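You operate a simulated robot arm through the tools that you are given. There is no shell and no other tool.

Carry out the task below with a simulated robot arm. There is one attempt and no reset: what you move stays moved.

Task
Drive the steel clip home on the cream slats with the steel hammer.
Fine: clamp the slats first and free them after; leave the other clip; hammer back; fingers clear of the struck end.

It is judged by the outcome, as a careful person would: the job done as asked, and still so three seconds after it is handed in. It fails if anything else is knocked over, pushed out of place, dropped, spilled or broken.

Robot
A 7-joint arm with a two-finger parallel gripper, fixed in place. Base frame: the origin is on the floor under the middle of its stand, x ahead of it, y to its left, z up; the work surface is at about z = 0.87. Lengths are in m, angles in degrees, forces in N, time in s.
It reaches about 1.372 m from its shoulder. Its first joint turns from -149.0 to 149.0 degrees. Payload 3.43 kg.
The TCP is the grasp point between the finger pads, 0.03 m short of the fingertips. In the tool frame z runs along the fingers and y along their closing line. Largest opening 0.094 m; finger width 0.028, thickness 0.01; the body of the gripper, 0.05 by 0.096 m, starts 0.055 m behind the TCP.
Orientation is told as [roll, pitch, yaw] about the base's x, y, z axes, in that order, counted from this pose: with the fingers straight down and closing along the base's y, the tool's x points along the base's -x, its y along +y and its z along -z.

Tools
- The arm moves only by the tool move_arm. Its argument "series" is a list of rows, each a list of 7 numbers: the finger opening in m, from 0 to 0.094, then the shift along the tool's x, y, z in units of 50 mm (1.0 is 50 mm), then the turn, a rotation vector about the tool's x, y, z in units of 5 degrees (1.0 is 5 degrees). In form: [[jaw, dx, dy, dz, rx, ry, rz], ...]. A call has 1 to 20 rows; each row shifts and turns the commanded pose from where the row before left it, along the tool's axes as they then stand. A call with a number of a shift or a turn outside -1 to 1 is refused whole. Rows are played at 5 a second. More than 0.05 m and 8.6 degrees between two rows, or a gripper value outside its range, and nothing of the call is played. A pose out of reach is approached as far as the arm can. The call stops where the force on the tool passes 50 N (or 10 N more than at its start, if that is more) or the arm is blocked; 0.2 s more then pass. The fingers move at their own pace (about 0.045 m/s each) and stop on an object; they squeeze with about 28 N. The grip force told is the motor's: it shows also when the fingers shut on nothing. Time passes only in rows, and 0.2 s behind the last, so rows that do not move let the fingers close. The reply holds the time, the measured pose of the TCP, the force on the tool along the base axes, the opening and the grip force, in the units named above and with some noise, with the torque about the TCP (base axes, N m) and any sound that the robot's microphone picked up.
- Cameras (640 x 400 px; columns grow to the right, rows downward): "scene" is fixed at [0.412, 0.5069, 1.6322]; the picture's right is [0.95, -0.32, 0.00], its down [-0.29, -0.87, -0.39] and it looks along [0.12, 0.37, -0.92] (base axes); focal length 243 px, centre (320, 200). "wrist" rides on the gripper at [0.076, 0.014, -0.103] in the tool frame; the picture's right is [-0.18, 0.98, 0.00], its down [-0.75, -0.14, -0.64] and it looks along [-0.63, -0.12, 0.77] (tool axes); focal length 243 px, centre (320, 200). There is no depth. A picture from a camera that has moved, and an enlarged one, comes with that camera's place and axes in the base frame and with its lens. The place of the scene camera against the robot may be out by one fixed shift of up to 0.018 m in any direction.
- snapshot(camera): a new picture of that camera. It takes no simulated time.
- inspect(camera, box): a new picture of the part [left, top, right, bottom] of that camera's present view, enlarged. It takes no simulated time.
- sign_off(): hands the job in; it is judged then, once.

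Places have to be worked out from the pictures, the camera data and where the tool is seen. Open the gripper and draw the arm clear of the work before you hand the job in, unless the task says otherwise.

The tools are called after "Call:" by a JSON object that holds its "name" and its "arguments". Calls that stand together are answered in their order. move_arm: Moves the arm, as the interface text tells. Its arguments: {"type":"object","properties":{"series":{"type":"array"}},"required":["series"]} The other tools are called the same way: snapshot (camera) takes a picture; inspect (camera, box) takes an enlarged picture of a part of a camera's view; sign_off () hands the job in.

At the start:

```text
t: 0.0
ee_pos: [0.1825, 0.9716, 1.2689]
tcp_rot: [0.4, -0.1, 0.1]
wrist_force: [0.3, -0.1, 0.2]
torque: [0.01, -0.01, 0.0]
grip_width: 0.094
grasp_force: 0.0
```

scene: 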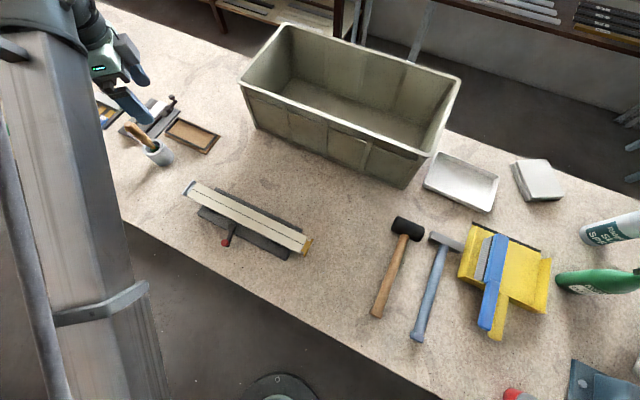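
wrist: 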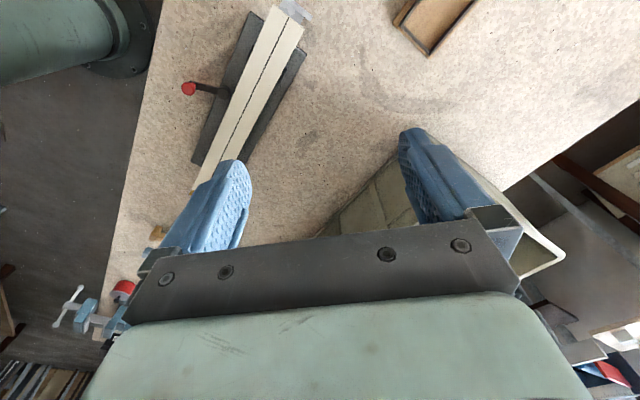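

I'll begin by looking closely at the slats, clips, clamp and hammers before moving anything.

Call:
{"name": "inspect", "arguments": {"camera": "scene", "box": [170, 165, 330, 265]}}

Call:
{"name": "inspect", "arguments": {"camera": "scene", "box": [360, 200, 570, 350]}}

Call:
{"name": "inspect", "arguments": {"camera": "wrist", "box": [120, 0, 360, 150]}}

```text
4.00 times, centred on (250, 215) of scene
camera zoom: at [0.412, 0.5069, 1.6322], right [0.95, -0.32, 0.0], down [-0.29, -0.87, -0.39], along [0.12, 0.37, -0.92], focal length 972 px, centre (600, 140)
```

zoom: 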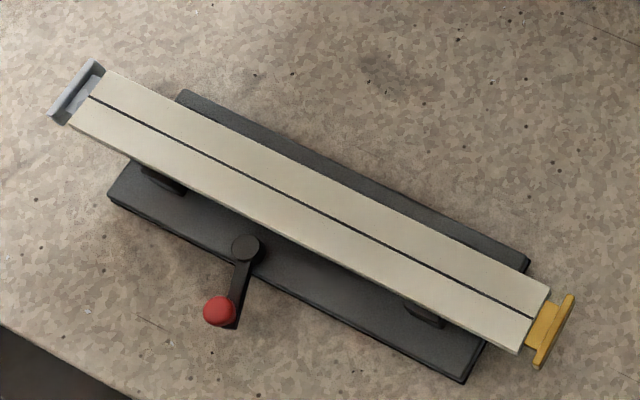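

```text
2.67 times, centred on (465, 275) of scene
camera zoom: at [0.412, 0.5069, 1.6322], right [0.95, -0.32, 0.0], down [-0.29, -0.87, -0.39], along [0.12, 0.37, -0.92], focal length 648 px, centre (-67, 0)
```

zoom: 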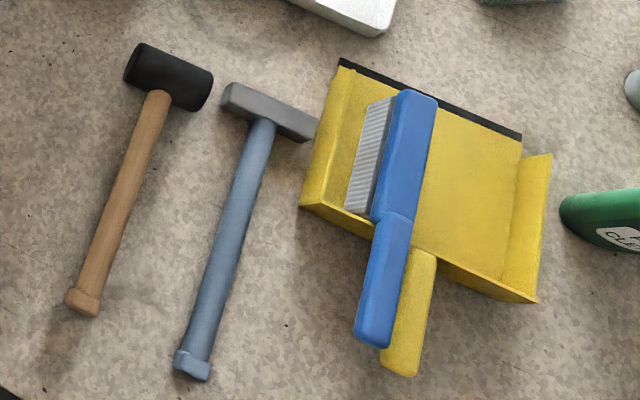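

```text
2.67 times, centred on (240, 75) of wrist
camera zoom: at [0.1057, 0.9836, 1.3729], right [0.18, 0.98, 0.01], down [0.75, -0.15, 0.64], along [0.63, -0.11, -0.77], focal length 647 px, centre (533, 533)
```

zoom: 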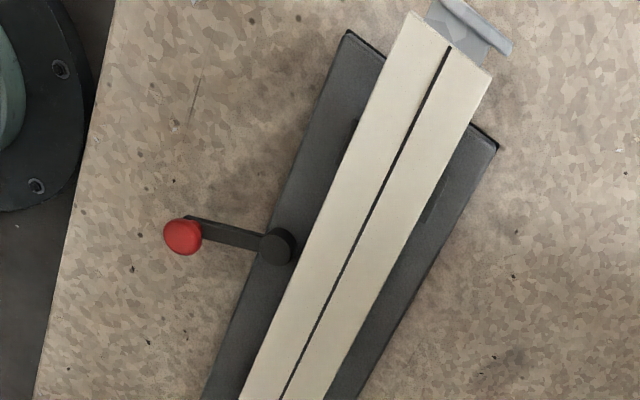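

The lever with the red knob sits on the near side of the slats. I'm zooming further to read how the clamp works and which way it turns.

Call:
{"name": "inspect", "arguments": {"camera": "wrist", "box": [160, 50, 288, 130]}}

Call:
{"name": "inspect", "arguments": {"camera": "scene", "box": [200, 200, 280, 250]}}

Call:
{"name": "inspect", "arguments": {"camera": "scene", "box": [170, 170, 234, 210]}}

Call:
{"name": "inspect", "arguments": {"camera": "scene", "box": [270, 225, 334, 265]}}

Call:
{"name": "inspect", "arguments": {"camera": "wrist", "box": [230, 0, 326, 60]}}

```text
5.00 times, centred on (224, 90) of wrist
camera zoom: at [0.1057, 0.9836, 1.3729], right [0.18, 0.98, 0.01], down [0.75, -0.15, 0.64], along [0.63, -0.11, -0.77], focal length 1213 px, centre (800, 750)
```

zoom: 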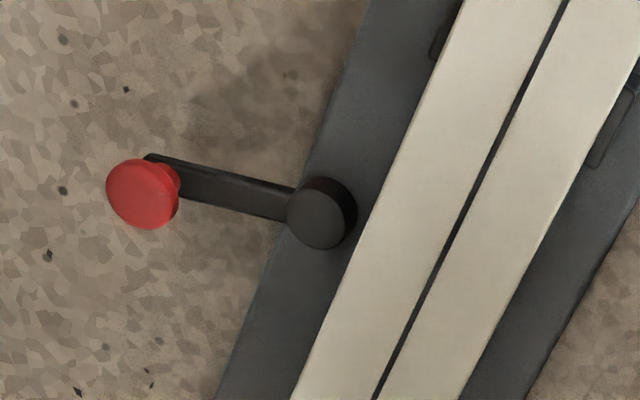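

```text
8.00 times, centred on (240, 225) of scene
camera zoom: at [0.412, 0.5069, 1.6322], right [0.95, -0.32, 0.0], down [-0.29, -0.87, -0.39], along [0.12, 0.37, -0.92], focal length 1943 px, centre (960, 0)
```

zoom: 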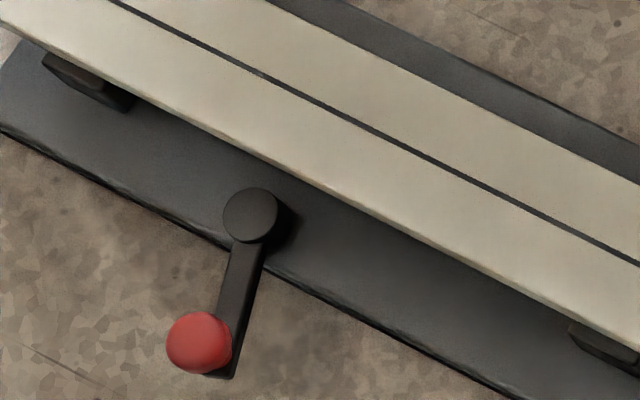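

```text
10.00 times, centred on (202, 190) of scene
camera zoom: at [0.412, 0.5069, 1.6322], right [0.95, -0.32, 0.0], down [-0.29, -0.87, -0.39], along [0.12, 0.37, -0.92], focal length 2429 px, centre (1500, 300)
```

zoom: 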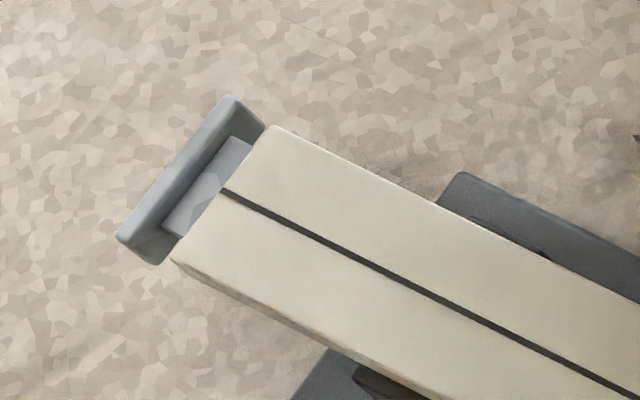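

```text
10.00 times, centred on (302, 245) of scene
camera zoom: at [0.412, 0.5069, 1.6322], right [0.95, -0.32, 0.0], down [-0.29, -0.87, -0.39], along [0.12, 0.37, -0.92], focal length 2429 px, centre (500, -250)
```

zoom: 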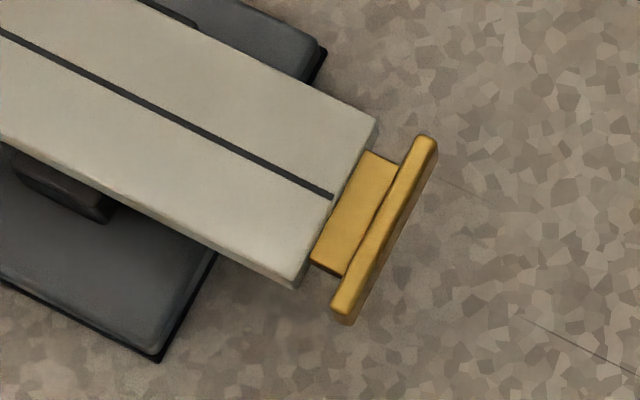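

```text
6.67 times, centred on (278, 30) of wrist
camera zoom: at [0.1057, 0.9836, 1.3729], right [0.18, 0.98, 0.01], down [0.75, -0.15, 0.64], along [0.63, -0.11, -0.77], focal length 1618 px, centre (600, 1333)
```

zoom: 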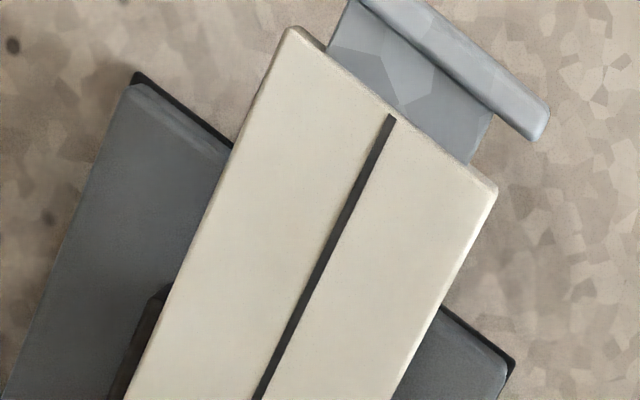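

The clamp looks like a vertical pivot with a horizontal lever and red knob. I'll turn the gripper 45° to line up with the bench and lower it a little, so the wrist camera gets a closer view of the lever.

Call:
{"name": "move_arm", "arguments": {"series": [[0.094, 0, 0, 0, 0, 0, -1], [0.094, 0, 0, 0, 0, 0, -1], [0.094, 0, 0, 0, 0, 0, -1], [0.094, 0, 0, 0, 0, 0, -1], [0.094, 0, 0, 0, 0, 0, -1], [0.094, 0, 0, 0, 0, 0, -1], [0.094, 0, 0, 0, 0, 0, -1], [0.094, 0, 0, 0, 0, 0, -1], [0.094, 0, 0, 0, 0, 0, -1], [0.094, 0.231, -0.451, 0.5, 0, 0, 0], [0.094, 0.231, -0.451, 0.5, 0, 0, 0], [0.094, 0.231, -0.451, 0.5, 0, 0, 0], [0.094, 0.231, -0.451, 0.5, 0, 0, 0], [0.094, 0.231, -0.451, 0.5, 0, 0, 0], [0.094, 0.231, -0.451, 0.5, 0, 0, 0], [0.094, 0.231, -0.451, 0.5, 0, 0, 0]]}}

```text
t: 3.4
ee_pos: [0.2389, 0.8048, 1.0948]
tcp_rot: [0.3, -0.4, 45.0]
wrist_force: [-0.3, -0.6, 0.8]
torque: [-0.03, -0.04, 0.0]
grip_width: 0.0938
grasp_force: 0.0
```

The arm is now squared to the bench above the fixture. I'm taking pictures from both cameras.

Call:
{"name": "snapshot", "arguments": {"camera": "wrist"}}

Call:
{"name": "snapshot", "arguments": {"camera": "scene"}}

```text
taken
camera wrist: at [0.1738, 0.7579, 1.1964], right [-0.57, 0.82, 0.01], down [0.63, 0.43, 0.65], along [0.53, 0.37, -0.76], focal length 243 px, centre (320, 200)
```

wrist: 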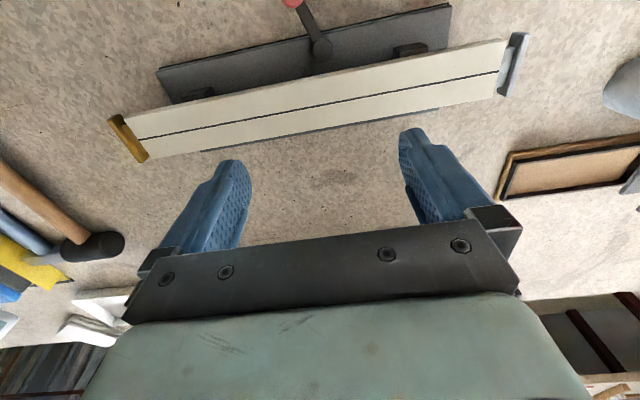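

```text
taken
```

scene: 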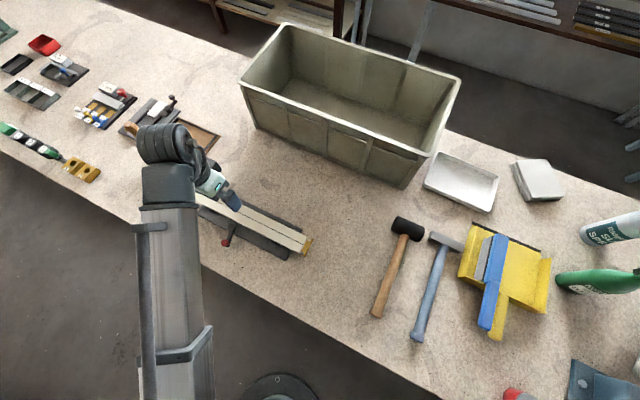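

I'll zoom in on the lever and the slat ends from this pose to measure heights and positions.

Call:
{"name": "inspect", "arguments": {"camera": "wrist", "box": [250, 0, 410, 100]}}

Call:
{"name": "inspect", "arguments": {"camera": "wrist", "box": [410, 10, 570, 110]}}

Call:
{"name": "inspect", "arguments": {"camera": "wrist", "box": [80, 80, 240, 180]}}

Call:
{"name": "inspect", "arguments": {"camera": "scene", "box": [0, 20, 220, 190]}}

```text
4.00 times, centred on (330, 50) of wrist
camera zoom: at [0.1738, 0.7579, 1.1964], right [-0.57, 0.82, 0.01], down [0.63, 0.43, 0.65], along [0.53, 0.37, -0.76], focal length 970 px, centre (280, 800)
```

zoom: 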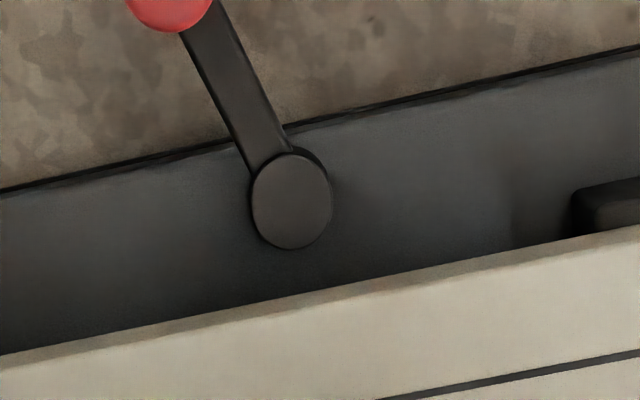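

```text
4.00 times, centred on (490, 60) of wrist
camera zoom: at [0.1738, 0.7579, 1.1964], right [-0.57, 0.82, 0.01], down [0.63, 0.43, 0.65], along [0.53, 0.37, -0.76], focal length 970 px, centre (-360, 760)
```

zoom: 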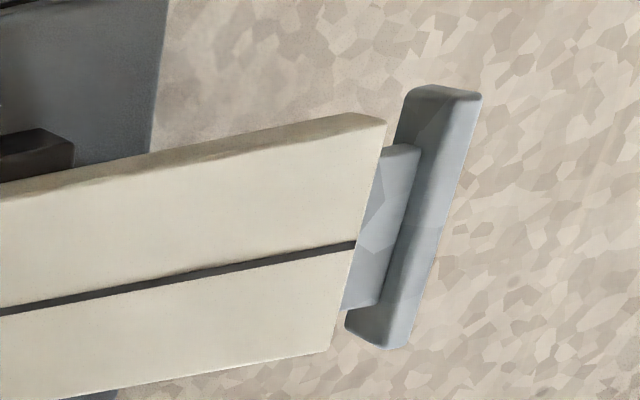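

```text
4.00 times, centred on (160, 130) of wrist
camera zoom: at [0.1738, 0.7579, 1.1964], right [-0.57, 0.82, 0.01], down [0.63, 0.43, 0.65], along [0.53, 0.37, -0.76], focal length 970 px, centre (960, 480)
```

zoom: 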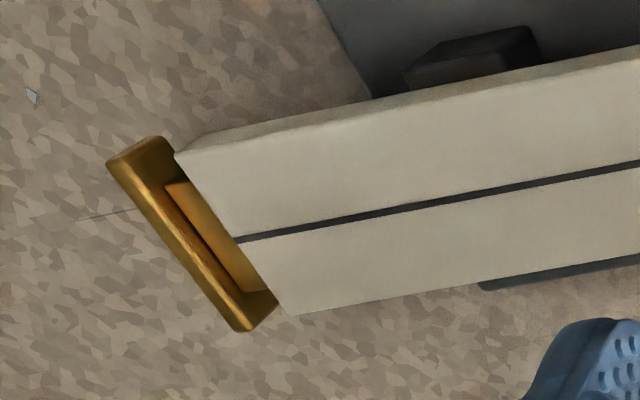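

```text
2.35 times, centred on (110, 105) of scene
camera zoom: at [0.412, 0.5069, 1.6322], right [0.95, -0.32, 0.0], down [-0.29, -0.87, -0.39], along [0.12, 0.37, -0.92], focal length 572 px, centre (814, 424)
```

zoom: 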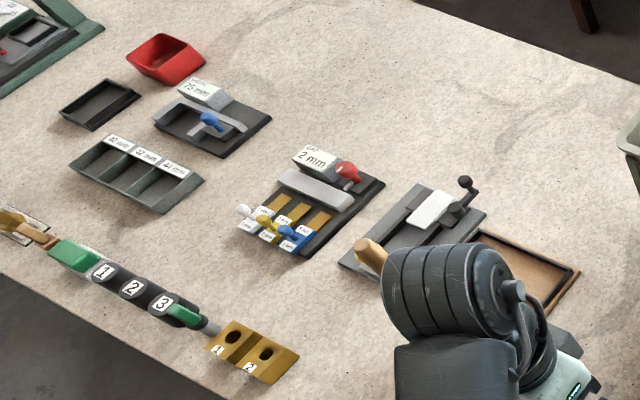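

From triangulating the two views I get: pivot cap at s≈-0.408, r≈0.703, z≈0.894 (s along the bench edge, r outward from the robot). The knob is near s≈-0.388, r≈0.654, z≈0.918, and the slat tops are at z≈0.928. I'll pull back toward the robot a little to bring the whole knob into view.

Call:
{"name": "move_arm", "arguments": {"series": [[0.094, 0.8, 0, 0.4, 0, 0, 0], [0.094, 0.4, 0, 0.4, 0, 0, 0], [0.094, 0, 0, 0, 0, 0, 0]]}}

Call:
{"name": "inspect", "arguments": {"camera": "wrist", "box": [220, 0, 428, 130]}}

Call:
{"name": "snapshot", "arguments": {"camera": "wrist"}}

```text
t: 4.2
ee_pos: [0.1959, 0.7606, 1.0539]
tcp_rot: [0.3, -0.4, 45.1]
wrist_force: [0.4, -0.2, 0.2]
torque: [0.01, -0.01, 0.0]
grip_width: 0.0939
grasp_force: 0.0
```

```text
3.08 times, centred on (324, 65) of wrist
camera zoom: at [0.1314, 0.7159, 1.1559], right [-0.56, 0.83, 0.01], down [0.63, 0.43, 0.65], along [0.53, 0.37, -0.76], focal length 746 px, centre (308, 615)
```

zoom: 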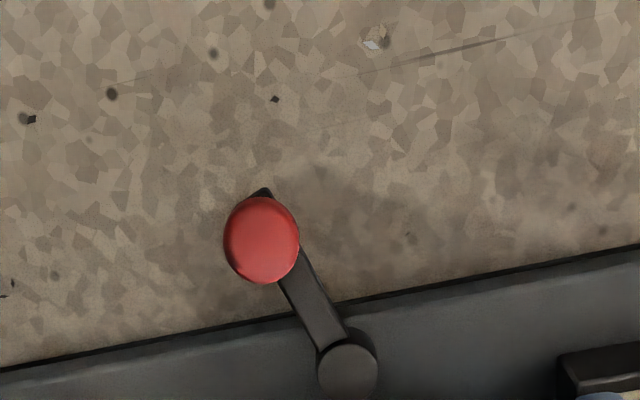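

```text
taken
camera wrist: at [0.1314, 0.7159, 1.1559], right [-0.56, 0.83, 0.01], down [0.63, 0.43, 0.65], along [0.53, 0.37, -0.76], focal length 243 px, centre (320, 200)
```

wrist: 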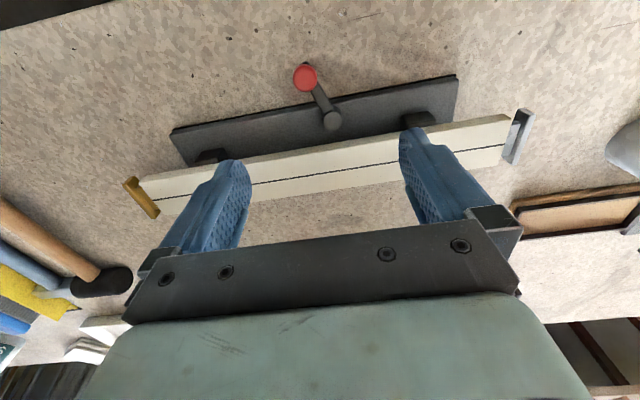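

The knob's top centre measures s≈-0.390, r≈0.652, z≈0.92 and about 22 mm across. I'll lower half-open fingers so they straddle it loosely, then check before swinging it.

Call:
{"name": "move_arm", "arguments": {"series": [[0.06, 0.244, -0.093, 0.6, 0, 0, 0], [0.06, 0.244, -0.093, 0.6, 0, 0, 0], [0.05, 0, 0, 0.5, 0, 0, 0], [0.045, 0, 0, 0.4, 0, 0, 0], [0.045, 0, 0, 0.2, 0, 0, 0], [0.045, 0, 0, 0, 0, 0, 0]]}}

Call:
{"name": "snapshot", "arguments": {"camera": "wrist"}}

Call:
{"name": "snapshot", "arguments": {"camera": "scene"}}

```text
t: 5.6
ee_pos: [0.1828, 0.7388, 0.9379]
tcp_rot: [0.4, -0.4, 44.9]
wrist_force: [0.1, -0.1, -0.4]
torque: [-0.02, -0.02, 0.03]
grip_width: 0.045
grasp_force: 0.2
```

```text
taken
camera wrist: at [0.1191, 0.693, 1.04], right [-0.56, 0.83, 0.01], down [0.63, 0.43, 0.65], along [0.53, 0.37, -0.76], focal length 243 px, centre (320, 200)
```

wrist: 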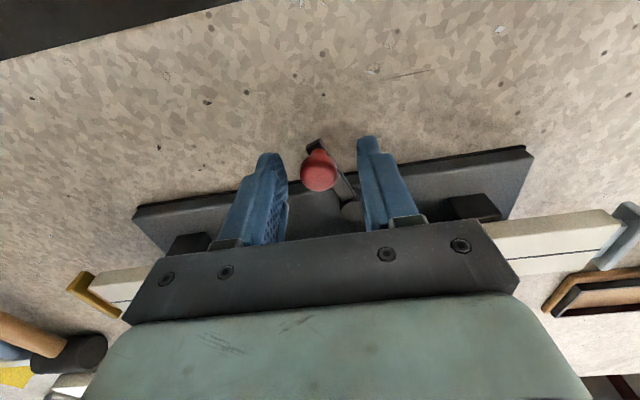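

```text
taken
```

scene: 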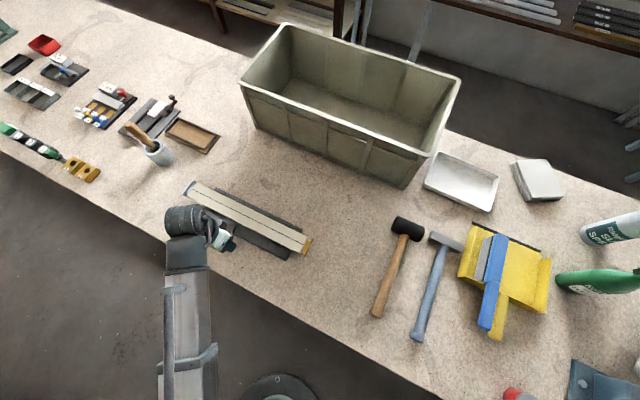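

The knob is centred between the fingers. I'll lower 1 cm, narrow the gap and nudge gently toward +s (in line with the slats), watching the force.

Call:
{"name": "move_arm", "arguments": {"series": [[0.032, 0, 0, 0.2, 0, 0, 0], [0.032, 0, 0, 0, 0, 0, 0], [0.032, 0, -0.1, 0, 0, 0, 0], [0.032, 0, -0.1, 0, 0, 0, 0], [0.032, 0, -0.1, 0, 0, 0, 0]]}}

Call:
{"name": "snapshot", "arguments": {"camera": "wrist"}}

```text
t: 6.8
ee_pos: [0.1941, 0.7291, 0.9287]
tcp_rot: [0.3, -0.4, 45.1]
wrist_force: [-1.0, 0.9, -0.3]
torque: [-0.02, 0.02, 0.02]
grip_width: 0.0328
grasp_force: 0.2
```

```text
taken
camera wrist: at [0.1301, 0.6831, 1.0303], right [-0.57, 0.82, 0.01], down [0.63, 0.43, 0.65], along [0.53, 0.37, -0.76], focal length 243 px, centre (320, 200)
```

wrist: 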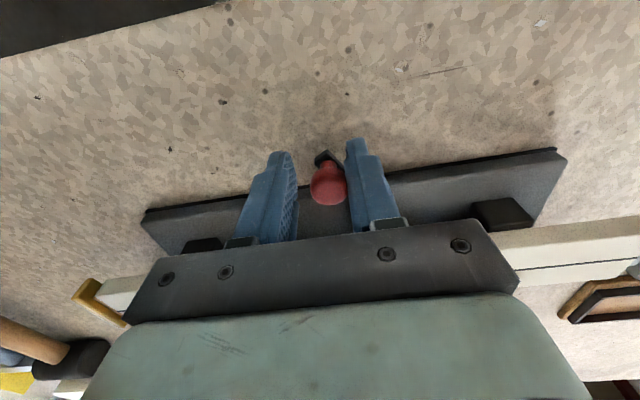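

The reaction is light at about 1.3 N, and the knob seems to be moving with the finger. I'll keep going along the arc in small steps.

Call:
{"name": "move_arm", "arguments": {"series": [[0.032, -0.06, -0.1, 0, 0, 0, 0], [0.032, -0.06, -0.1, 0, 0, 0, 0], [0.032, -0.08, -0.1, 0, 0, 0, 0]]}}

Call:
{"name": "inspect", "arguments": {"camera": "wrist", "box": [200, 100, 440, 250]}}

```text
t: 7.6
ee_pos: [0.213, 0.7255, 0.9291]
tcp_rot: [0.4, -0.4, 45.0]
wrist_force: [-0.7, 0.4, 0.1]
torque: [0.02, 0.03, 0.01]
grip_width: 0.0323
grasp_force: 0.3
```

```text
2.67 times, centred on (320, 175) of wrist
camera zoom: at [0.1483, 0.6792, 1.0306], right [-0.56, 0.83, 0.01], down [0.63, 0.43, 0.65], along [0.53, 0.37, -0.76], focal length 647 px, centre (320, 267)
```

zoom: 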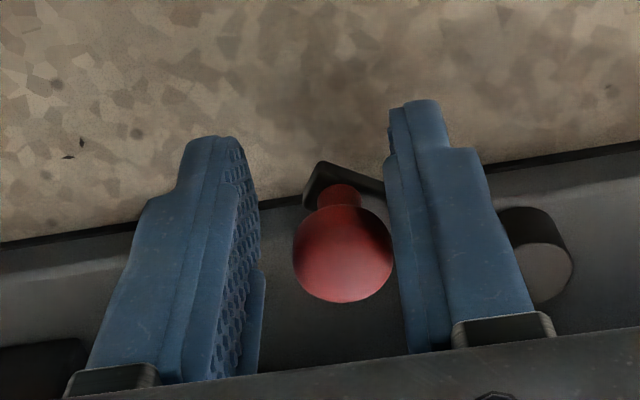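

The lever is swinging freely toward +s and is about halfway. I'll continue along the arc.

Call:
{"name": "move_arm", "arguments": {"series": [[0.032, -0.12, -0.1, 0, 0, 0, 0], [0.032, -0.15, -0.08, 0, 0, 0, 0], [0.032, -0.17, -0.07, 0, 0, 0, 0], [0.032, 0, 0, 0, 0, 0, 0]]}}

Call:
{"name": "inspect", "arguments": {"camera": "wrist", "box": [200, 100, 440, 250]}}

```text
t: 8.6
ee_pos: [0.2363, 0.7329, 0.9271]
tcp_rot: [0.2, -0.4, 45.0]
wrist_force: [-4.5, -1.1, 0.0]
torque: [-0.06, 0.16, 0.09]
grip_width: 0.0328
grasp_force: 0.4
```

```text
2.67 times, centred on (320, 175) of wrist
camera zoom: at [0.1726, 0.6859, 1.0302], right [-0.57, 0.82, 0.01], down [0.63, 0.43, 0.65], along [0.53, 0.37, -0.76], focal length 647 px, centre (320, 267)
```

zoom: 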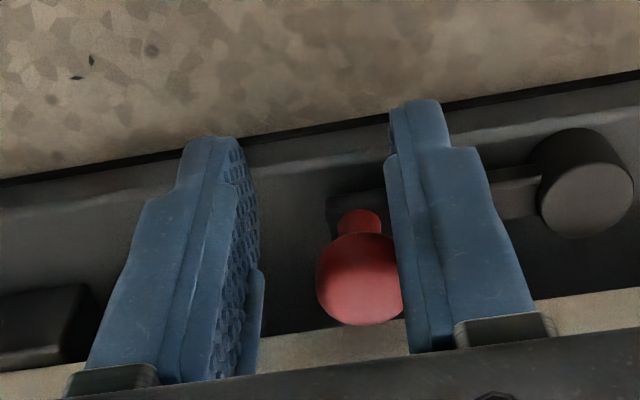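

The lever now looks nearly parallel to the slats, with a slight resistance of 4 N. I'll back off and lift to see where it ended up.

Call:
{"name": "move_arm", "arguments": {"series": [[0.05, 0, 0.1, 0, 0, 0, 0], [0.05, 0, 0, -0.5, 0, 0, 0], [0.06, 0.4, 0, -1, 0, 0, 0], [0.06, 0.4, 0, -0.6, 0, 0, 0], [0.06, 0, 0, 0, 0, 0, 0]]}}

Call:
{"name": "inspect", "arguments": {"camera": "wrist", "box": [220, 0, 428, 130]}}

Call:
{"name": "inspect", "arguments": {"camera": "scene", "box": [170, 165, 330, 265]}}

```text
refused: row 3 steps farther than a row can; nothing moved
```

```text
3.08 times, centred on (324, 65) of wrist
camera zoom: at [0.1726, 0.6859, 1.0302], right [-0.57, 0.82, 0.01], down [0.63, 0.43, 0.65], along [0.53, 0.37, -0.76], focal length 746 px, centre (308, 615)
```

zoom: 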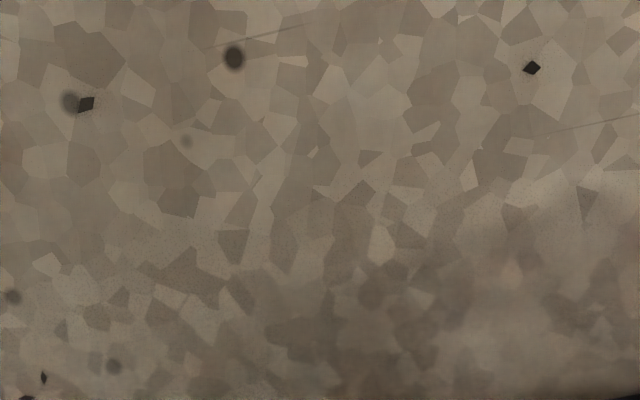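

```text
4.00 times, centred on (250, 215) of scene
camera zoom: at [0.412, 0.5069, 1.6322], right [0.95, -0.32, 0.0], down [-0.29, -0.87, -0.39], along [0.12, 0.37, -0.92], focal length 972 px, centre (600, 140)
```

zoom: 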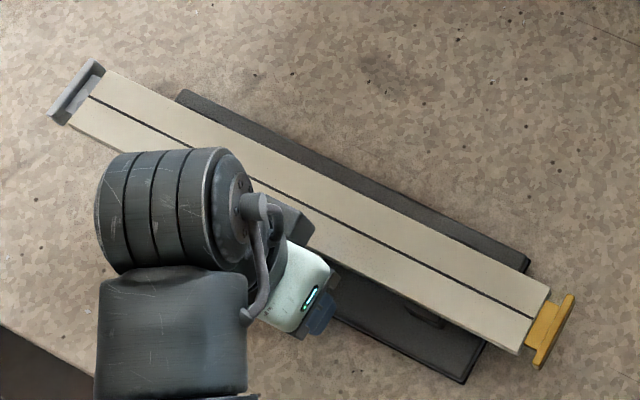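

That call was refused because one step was too long, so nothing moved. I'll repeat the lift with smaller steps.

Call:
{"name": "move_arm", "arguments": {"series": [[0.05, 0, 0.1, 0, 0, 0, 0], [0.05, 0, 0, -0.5, 0, 0, 0], [0.06, 0.4, 0, -0.8, 0, 0, 0], [0.06, 0.4, 0, -0.8, 0, 0, 0], [0.06, 0, 0, 0, 0, 0, 0]]}}

Call:
{"name": "inspect", "arguments": {"camera": "wrist", "box": [220, 0, 428, 130]}}

Call:
{"name": "snapshot", "arguments": {"camera": "wrist"}}

```text
t: 9.8
ee_pos: [0.2044, 0.7044, 1.0348]
tcp_rot: [0.3, -0.4, 45.0]
wrist_force: [1.2, -1.2, -0.5]
torque: [0.0, -0.03, -0.02]
grip_width: 0.06
grasp_force: 0.1
```

```text
3.08 times, centred on (324, 65) of wrist
camera zoom: at [0.1412, 0.6579, 1.1371], right [-0.56, 0.83, 0.01], down [0.63, 0.43, 0.65], along [0.53, 0.37, -0.76], focal length 746 px, centre (308, 615)
```

zoom: 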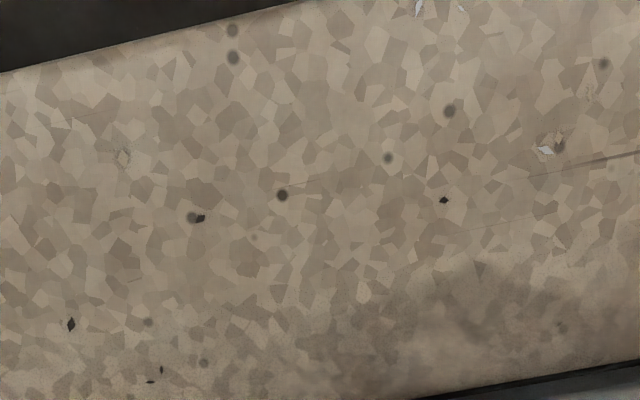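

```text
taken
camera wrist: at [0.1412, 0.6579, 1.1371], right [-0.56, 0.83, 0.01], down [0.63, 0.43, 0.65], along [0.53, 0.37, -0.76], focal length 243 px, centre (320, 200)
```

wrist: 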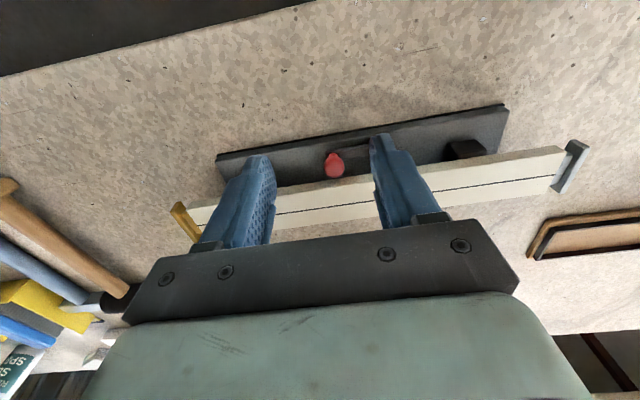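

The knob is now close to the slats. I'll move outward slightly to bring it above the fingers in the picture.

Call:
{"name": "move_arm", "arguments": {"series": [[0.06, -0.7, 0.2, -0.3, 0, 0, 0], [0.06, -0.7, 0.2, -0.3, 0, 0, 0], [0.06, -0.2, 0, -0.3, 0, 0, 0], [0.06, 0, 0, 0, 0, 0, 0]]}}

Call:
{"name": "snapshot", "arguments": {"camera": "wrist"}}

Call:
{"name": "inspect", "arguments": {"camera": "wrist", "box": [220, 0, 428, 130]}}

```text
t: 10.8
ee_pos: [0.2474, 0.7729, 1.0807]
tcp_rot: [0.2, -0.4, 45.0]
wrist_force: [-0.3, -0.4, 1.8]
torque: [0.02, 0.02, -0.01]
grip_width: 0.06
grasp_force: 0.2
```

```text
taken
camera wrist: at [0.1833, 0.7275, 1.1828], right [-0.56, 0.83, 0.01], down [0.63, 0.43, 0.65], along [0.53, 0.37, -0.76], focal length 243 px, centre (320, 200)
```

wrist: 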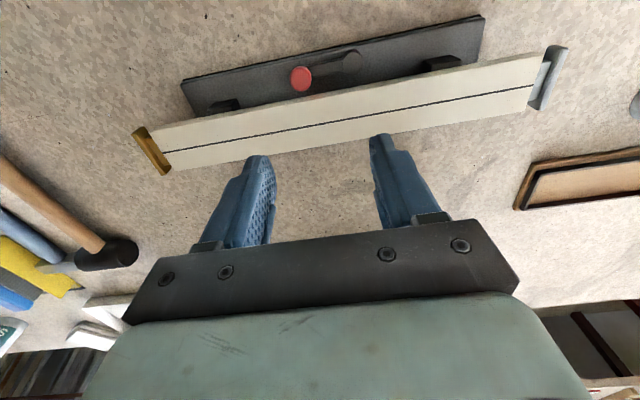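

```text
3.08 times, centred on (324, 65) of wrist
camera zoom: at [0.1833, 0.7275, 1.1828], right [-0.56, 0.83, 0.01], down [0.63, 0.43, 0.65], along [0.53, 0.37, -0.76], focal length 746 px, centre (308, 615)
```

zoom: 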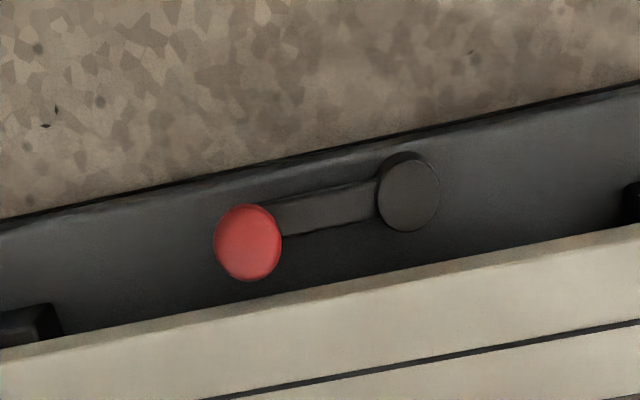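

The lever now points straight along the slats, about 69° from where it began, which looks closed. I'll confirm with a gentle push on the knob toward the slats, using closed fingers, to feel whether it is on its stop.

Call:
{"name": "move_arm", "arguments": {"series": [[0.0, 0.6, -0.18, 0.4, 0, 0, 0], [0.0, 0.55, -0.17, 0.5, 0, 0, 0], [0.0, 0, 0, 0.9, 0, 0, 0], [0.0, 0, 0, 0.8, 0, 0, 0], [0.0, 0, 0, 0.4, 0, 0, 0], [0.0, -0.1, 0, 0, 0, 0, 0], [0.0, -0.08, 0, 0, 0, 0, 0]]}}

Call:
{"name": "snapshot", "arguments": {"camera": "wrist"}}

```text
t: 12.4
ee_pos: [0.2261, 0.7295, 0.9269]
tcp_rot: [0.3, -0.4, 44.9]
wrist_force: [0.0, -0.7, 0.2]
torque: [0.04, 0.03, 0.04]
grip_width: 0.0
grasp_force: 28.3
```

```text
taken
camera wrist: at [0.1612, 0.6852, 1.0298], right [-0.56, 0.83, 0.01], down [0.63, 0.43, 0.65], along [0.53, 0.37, -0.76], focal length 243 px, centre (320, 200)
```

wrist: 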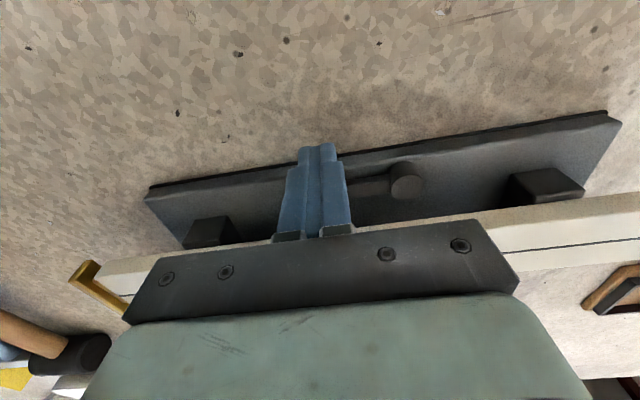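

The closed fingers are just behind the knob. Pushing outward in 2 mm steps.

Call:
{"name": "move_arm", "arguments": {"series": [[0.0, -0.06, 0, 0, 0, 0, 0], [0.0, -0.06, 0, 0, 0, 0, 0], [0.0, 0, 0, 0, 0, 0, 0]]}}

```text
t: 13.2
ee_pos: [0.2286, 0.7341, 0.9286]
tcp_rot: [0.3, -0.1, 45.1]
wrist_force: [-20.8, -16.4, -3.7]
torque: [-0.28, 0.19, 0.0]
grip_width: 0.0002
grasp_force: 28.2
```

26 N of reaction after about 2 mm means the lever is firmly on its closed stop. I'll back off, rise, and look at the clip end before fetching the hammer.

Call:
{"name": "move_arm", "arguments": {"series": [[0.0, 0.12, 0, 0, 0, 0, 0], [0.0, 0.1, 0, 0, 0, 0, 0], [0.0, 0.2, 0, -0.6, 0, 0, 0], [0.03, 0, 0, -0.9, 0, 0, 0], [0.06, -0.5, 0.5, -0.5, 0, 0, 0], [0.06, -0.5, 0.8, 0, 0, 0, 0], [0.06, -0.5, 0.8, 0, 0, 0, 0], [0.06, -0.2, 0.8, 0, 0, 0, 0], [0.06, 0, 0.8, 0, 0, 0, 0], [0.06, 0, 0, 0, 0, 0, 0]]}}

Call:
{"name": "snapshot", "arguments": {"camera": "wrist"}}

Call:
{"name": "snapshot", "arguments": {"camera": "scene"}}

```text
t: 15.4
ee_pos: [0.1427, 0.909, 1.0288]
tcp_rot: [0.3, -0.4, 45.0]
wrist_force: [-0.2, -0.4, -0.4]
torque: [0.01, -0.02, 0.03]
grip_width: 0.0601
grasp_force: 0.0
```

```text
taken
camera wrist: at [0.0777, 0.8641, 1.1305], right [-0.56, 0.83, 0.01], down [0.63, 0.43, 0.65], along [0.53, 0.37, -0.76], focal length 243 px, centre (320, 200)
```

wrist: 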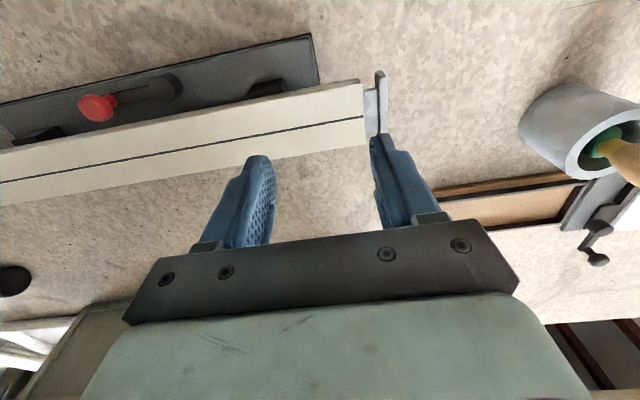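

```text
taken
```

scene: 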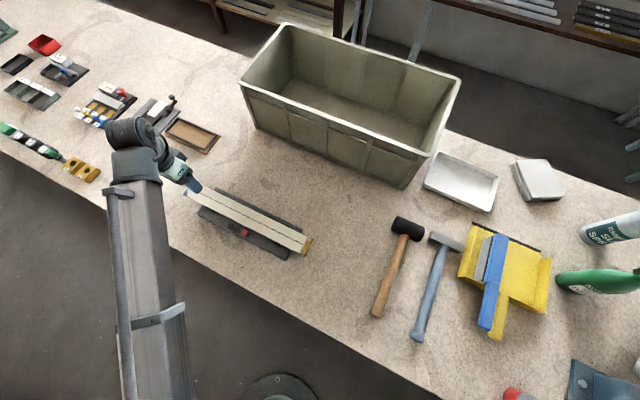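

I'll zoom on the steel clip's flange, the cup behind it (which limits the backswing), and the hammers.

Call:
{"name": "inspect", "arguments": {"camera": "wrist", "box": [300, 50, 428, 130]}}

Call:
{"name": "inspect", "arguments": {"camera": "wrist", "box": [500, 60, 640, 200]}}

Call:
{"name": "inspect", "arguments": {"camera": "scene", "box": [110, 100, 222, 170]}}

```text
5.00 times, centred on (364, 90) of wrist
camera zoom: at [0.0777, 0.8641, 1.1305], right [-0.56, 0.83, 0.01], down [0.63, 0.43, 0.65], along [0.53, 0.37, -0.76], focal length 1213 px, centre (100, 750)
```

zoom: 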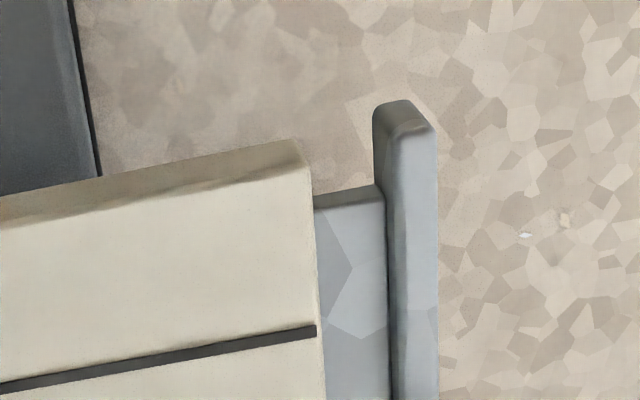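

```text
2.86 times, centred on (570, 130) of wrist
camera zoom: at [0.0777, 0.8641, 1.1305], right [-0.56, 0.83, 0.01], down [0.63, 0.43, 0.65], along [0.53, 0.37, -0.76], focal length 693 px, centre (-394, 400)
```

zoom: 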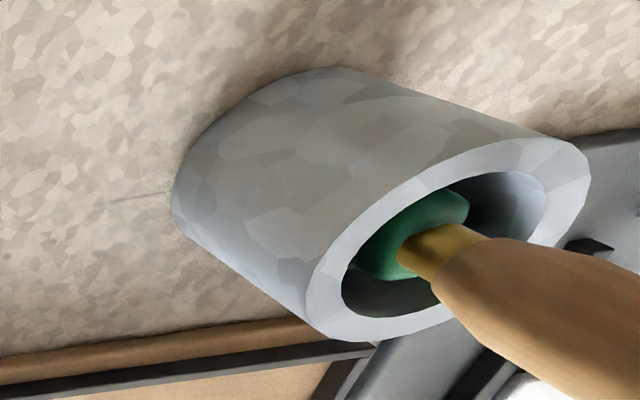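

```text
5.71 times, centred on (166, 135) of scene
camera zoom: at [0.412, 0.5069, 1.6322], right [0.95, -0.32, 0.0], down [-0.29, -0.87, -0.39], along [0.12, 0.37, -0.92], focal length 1388 px, centre (1200, 571)
```

zoom: 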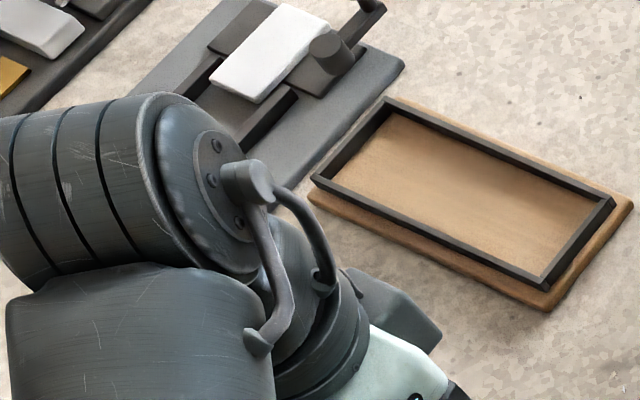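

Flange outer face: s≈-0.598, spanning r≈0.720–0.775 (centre 0.748), top z≈0.928, with about a 10 mm gap to close. The cup's nearest edge is around r≈0.778, s≈-0.754, so there's room behind the clip. Next I'll travel over to the hammers.

Call:
{"name": "move_arm", "arguments": {"series": [[0.06, 0, 0, -0.9, 0, 0, 0], [0.06, 0, 0, -0.9, 0, 0, 0], [0.06, -0.09, -0.885, 0, 0, 0, 0], [0.06, -0.09, -0.885, 0, 0, 0, 0], [0.06, -0.09, -0.885, 0, 0, 0, 0], [0.06, -0.09, -0.885, 0, 0, 0, 0], [0.06, -0.09, -0.885, 0, 0, 0, 0], [0.06, -0.09, -0.885, 0, 0, 0, 0], [0.06, -0.09, -0.885, 0, 0, 0, 0], [0.06, -0.09, -0.885, 0, 0, 0, 0], [0.06, -0.09, -0.885, 0, 0, 0, 0], [0.06, -0.09, -0.885, 0, 0, 0, 0], [0.06, -0.09, -0.885, 0, 0, 0, 0], [0.06, -0.09, -0.885, 0, 0, 0, 0], [0.06, -0.09, -0.885, 0, 0, 0, 0], [0.06, -0.09, -0.885, 0, 0, 0, 0], [0.06, -0.09, -0.885, 0, 0, 0, 0], [0.06, -0.09, -0.885, 0, 0, 0, 0], [0.06, -0.09, -0.885, 0, 0, 0, 0]]}}

Call:
{"name": "snapshot", "arguments": {"camera": "wrist"}}

Call:
{"name": "snapshot", "arguments": {"camera": "scene"}}

```text
t: 19.4
ee_pos: [0.7308, 0.4317, 1.1155]
tcp_rot: [0.2, -0.4, 45.0]
wrist_force: [-0.4, -0.1, 0.3]
torque: [-0.02, 0.02, 0.03]
grip_width: 0.0598
grasp_force: 0.2
```

```text
taken
camera wrist: at [0.6653, 0.3858, 1.218], right [-0.57, 0.82, 0.01], down [0.63, 0.43, 0.65], along [0.53, 0.37, -0.76], focal length 243 px, centre (320, 200)
```

wrist: 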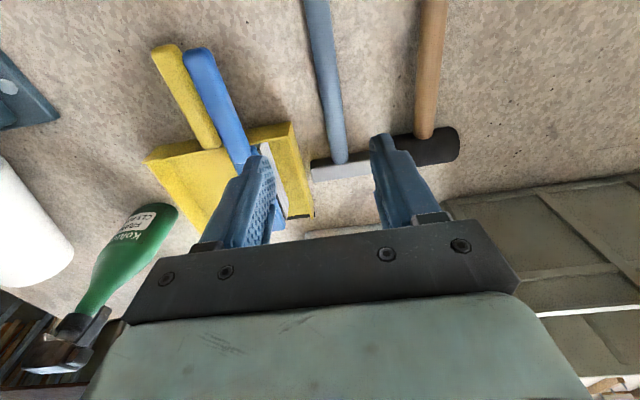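

```text
taken
```

scene: 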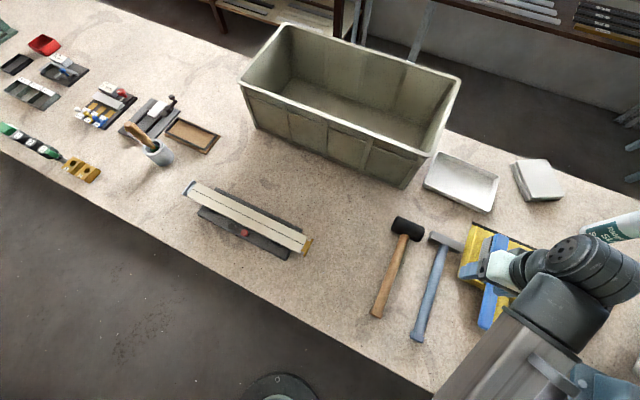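

The steel hammer's handle lies almost exactly along r at s≈0.20, with its head near r≈0.957. The dustpan is close on its +s side. I'll zoom in for widths and clearances.

Call:
{"name": "inspect", "arguments": {"camera": "wrist", "box": [240, 0, 480, 150]}}

Call:
{"name": "inspect", "arguments": {"camera": "wrist", "box": [280, 110, 424, 200]}}

Call:
{"name": "inspect", "arguments": {"camera": "scene", "box": [400, 220, 480, 270]}}

```text
2.67 times, centred on (360, 75) of wrist
camera zoom: at [0.6653, 0.3858, 1.218], right [-0.57, 0.82, 0.01], down [0.63, 0.43, 0.65], along [0.53, 0.37, -0.76], focal length 647 px, centre (213, 533)
```

zoom: 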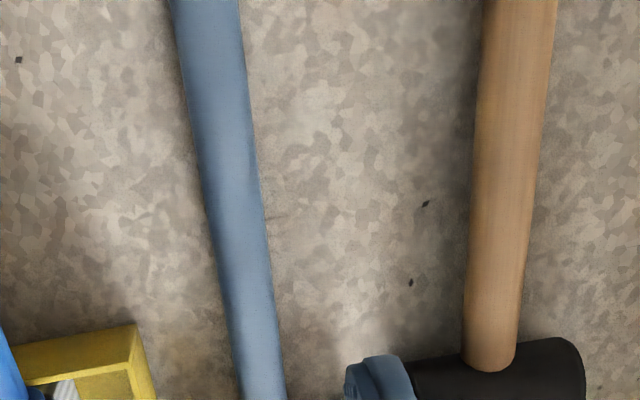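

```text
4.44 times, centred on (352, 155) of wrist
camera zoom: at [0.6653, 0.3858, 1.218], right [-0.57, 0.82, 0.01], down [0.63, 0.43, 0.65], along [0.53, 0.37, -0.76], focal length 1078 px, centre (178, 400)
```

zoom: 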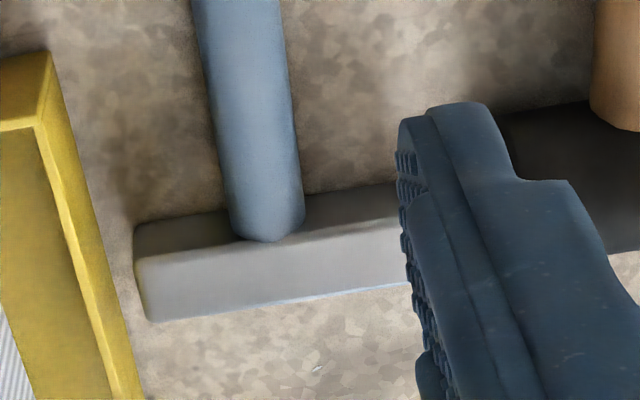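

```text
8.00 times, centred on (440, 245) of scene
camera zoom: at [0.412, 0.5069, 1.6322], right [0.95, -0.32, 0.0], down [-0.29, -0.87, -0.39], along [0.12, 0.37, -0.92], focal length 1943 px, centre (-640, -160)
```

zoom: 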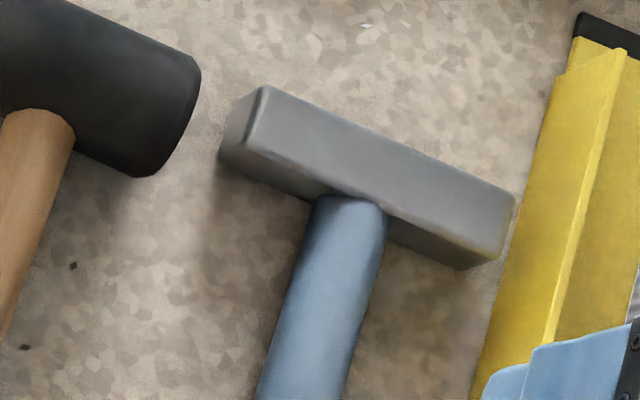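

The hammer's handle axis is at s≈0.200, aligned with r and about 26 mm thick. The head spans r≈0.945–0.972 and z≈0.87–0.894, with its +s face at s≈0.2505. I'll grip at r≈0.865, well back from the head, and first descend to a hover above the handle.

Call:
{"name": "move_arm", "arguments": {"series": [[0.056, -0.43, 0.115, 0.6, 0, 0, 0], [0.056, -0.43, 0.115, 0.6, 0, 0, 0], [0.056, 0, 0, 0.7, 0, 0, 0], [0.056, 0, 0, 0.6, 0, 0, 0], [0.056, 0, 0, 0.4, 0, 0, 0], [0.056, 0, 0, 0, 0, 0, 0]]}}

Call:
{"name": "snapshot", "arguments": {"camera": "wrist"}}

Call:
{"name": "snapshot", "arguments": {"camera": "scene"}}

```text
t: 20.8
ee_pos: [0.7508, 0.4708, 0.9707]
tcp_rot: [0.2, -0.3, 45.0]
wrist_force: [0.2, -0.2, 0.5]
torque: [0.04, 0.01, 0.01]
grip_width: 0.0559
grasp_force: 0.0
```

```text
taken
camera wrist: at [0.6861, 0.4254, 1.0731], right [-0.56, 0.83, 0.01], down [0.63, 0.43, 0.65], along [0.53, 0.37, -0.76], focal length 243 px, centre (320, 200)
```

wrist: 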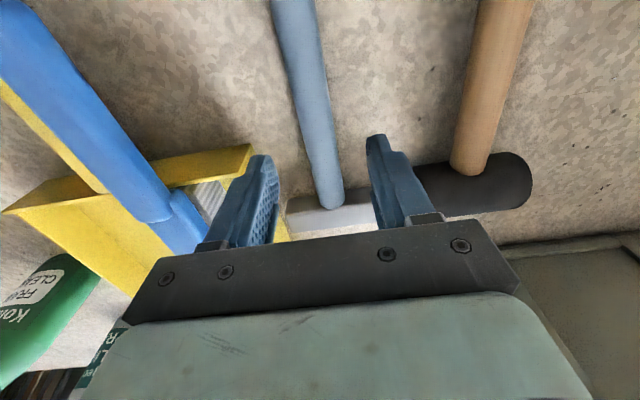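

```text
taken
```

scene: 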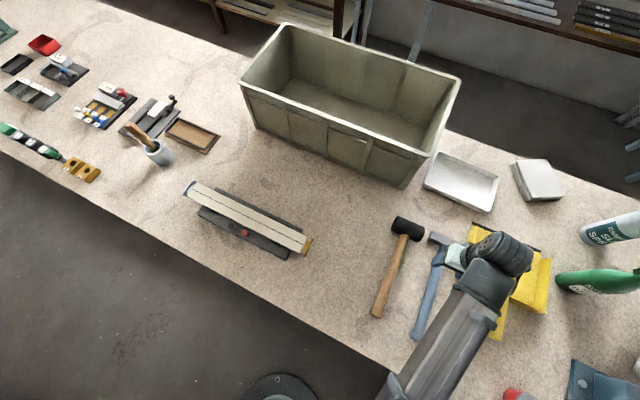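

Hovering above the handle. I'll check the centring between the fingers and the clearance to the dustpan before the final descent.

Call:
{"name": "inspect", "arguments": {"camera": "wrist", "box": [224, 80, 416, 200]}}

```text
3.33 times, centred on (320, 140) of wrist
camera zoom: at [0.6861, 0.4254, 1.0731], right [-0.56, 0.83, 0.01], down [0.63, 0.43, 0.65], along [0.53, 0.37, -0.76], focal length 809 px, centre (320, 400)
```

zoom: 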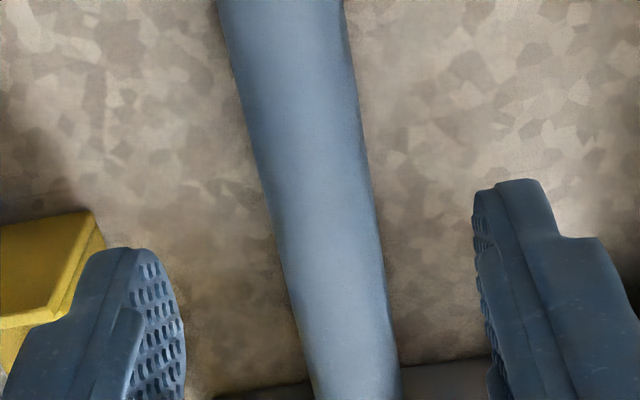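

The handle is about 2.5 mm toward +s of centre, so I'll correct for that, narrow the jaws slightly, and descend slowly to gripping height.

Call:
{"name": "move_arm", "arguments": {"series": [[0.048, 0, -0.05, 0, 0, 0, 0], [0.048, 0, 0, 0.5, 0, 0, 0], [0.048, 0, 0, 0.4, 0, 0, 0], [0.048, 0, 0, 0.25, 0, 0, 0], [0.048, 0, 0, 0.15, 0, 0, 0], [0.048, 0, 0, 0, 0, 0, 0]]}}

Call:
{"name": "inspect", "arguments": {"camera": "wrist", "box": [224, 80, 416, 200]}}

Call:
{"name": "inspect", "arguments": {"camera": "scene", "box": [400, 210, 528, 290]}}

```text
t: 22.2
ee_pos: [0.7531, 0.4715, 0.9058]
tcp_rot: [0.3, -0.5, 45.0]
wrist_force: [0.6, 0.2, -0.4]
torque: [0.02, 0.01, 0.01]
grip_width: 0.0481
grasp_force: 0.0
```

```text
3.33 times, centred on (320, 140) of wrist
camera zoom: at [0.6888, 0.4247, 1.0088], right [-0.56, 0.83, 0.01], down [0.63, 0.43, 0.65], along [0.53, 0.37, -0.76], focal length 809 px, centre (320, 400)
```

zoom: 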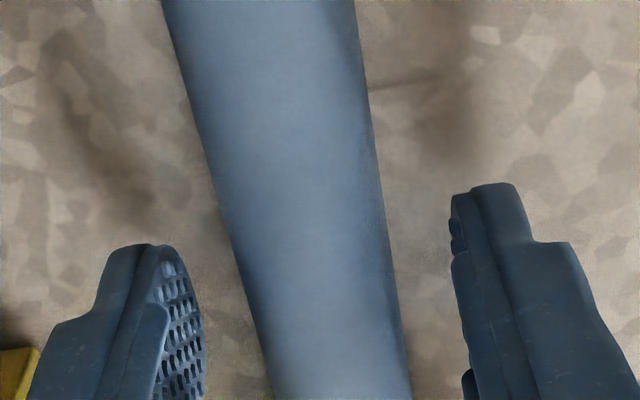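

```text
5.00 times, centred on (464, 250) of scene
camera zoom: at [0.412, 0.5069, 1.6322], right [0.95, -0.32, 0.0], down [-0.29, -0.87, -0.39], along [0.12, 0.37, -0.92], focal length 1214 px, centre (-400, -50)
```

zoom: 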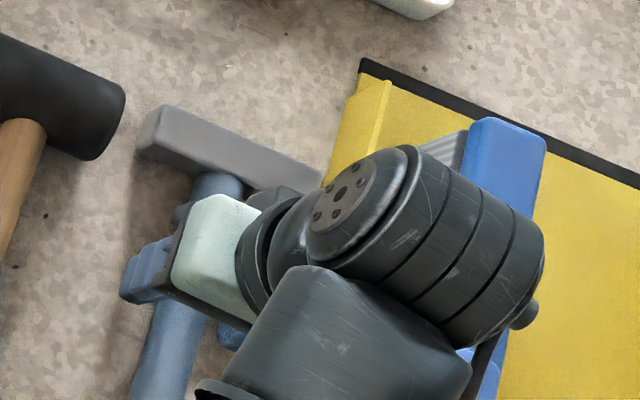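

The handle is centred under the TCP and the fingertips are just above the bench. Closing on the handle.

Call:
{"name": "move_arm", "arguments": {"series": [[0.01, 0, 0, 0, 0, 0, 0], [0.0, 0, 0, 0, 0, 0, 0], [0.0, 0, 0, 0, 0, 0, 0], [0.0, 0, 0, 0, 0, 0, 0]]}}

```text
t: 23.2
ee_pos: [0.7516, 0.4713, 0.9062]
tcp_rot: [0.4, -0.4, 45.1]
wrist_force: [-0.4, 0.3, -0.3]
torque: [-0.15, -0.16, -0.02]
grip_width: 0.0258
grasp_force: 28.8
```

Firm grip at 25.8 mm. I'll note this pose for the return (x 0.752, y 0.471, z 0.906), lift straight up a few centimetres, and check for head droop.

Call:
{"name": "move_arm", "arguments": {"series": [[0.0, 0, 0, -0.2, 0, 0, 0], [0.0, 0, 0, -0.4, 0, 0, 0], [0.0, 0, 0, -0.6, 0, 0, 0], [0.0, 0, 0, -0.6, 0, 0, 0], [0.0, 0, 0, 0, 0, 0, 0]]}}

Call:
{"name": "snapshot", "arguments": {"camera": "wrist"}}

Call:
{"name": "inspect", "arguments": {"camera": "scene", "box": [380, 200, 540, 300]}}

```text
t: 24.4
ee_pos: [0.7528, 0.4717, 0.9973]
tcp_rot: [0.2, -0.4, 45.0]
wrist_force: [0.0, -1.3, -2.9]
torque: [-0.12, 0.1, -0.04]
grip_width: 0.0256
grasp_force: 27.9
```

```text
taken
camera wrist: at [0.6881, 0.4245, 1.0992], right [-0.56, 0.83, 0.01], down [0.63, 0.43, 0.65], along [0.53, 0.37, -0.76], focal length 243 px, centre (320, 200)
```

wrist: 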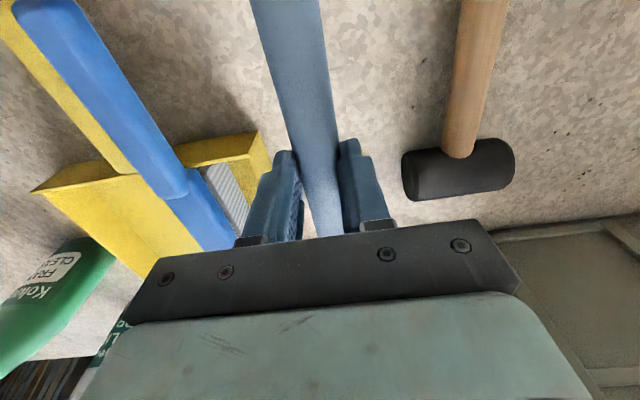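

```text
4.00 times, centred on (460, 250) of scene
camera zoom: at [0.412, 0.5069, 1.6322], right [0.95, -0.32, 0.0], down [-0.29, -0.87, -0.39], along [0.12, 0.37, -0.92], focal length 972 px, centre (-240, 0)
```

zoom: 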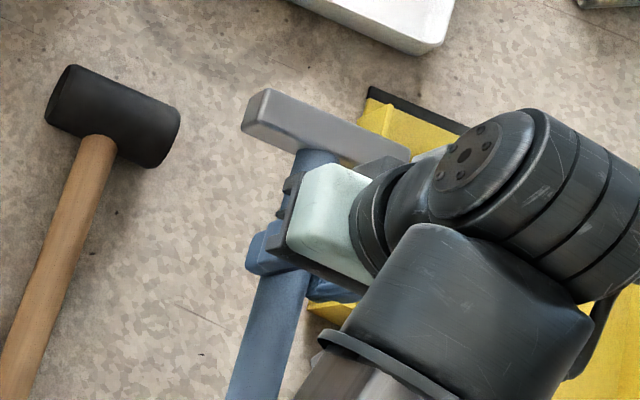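

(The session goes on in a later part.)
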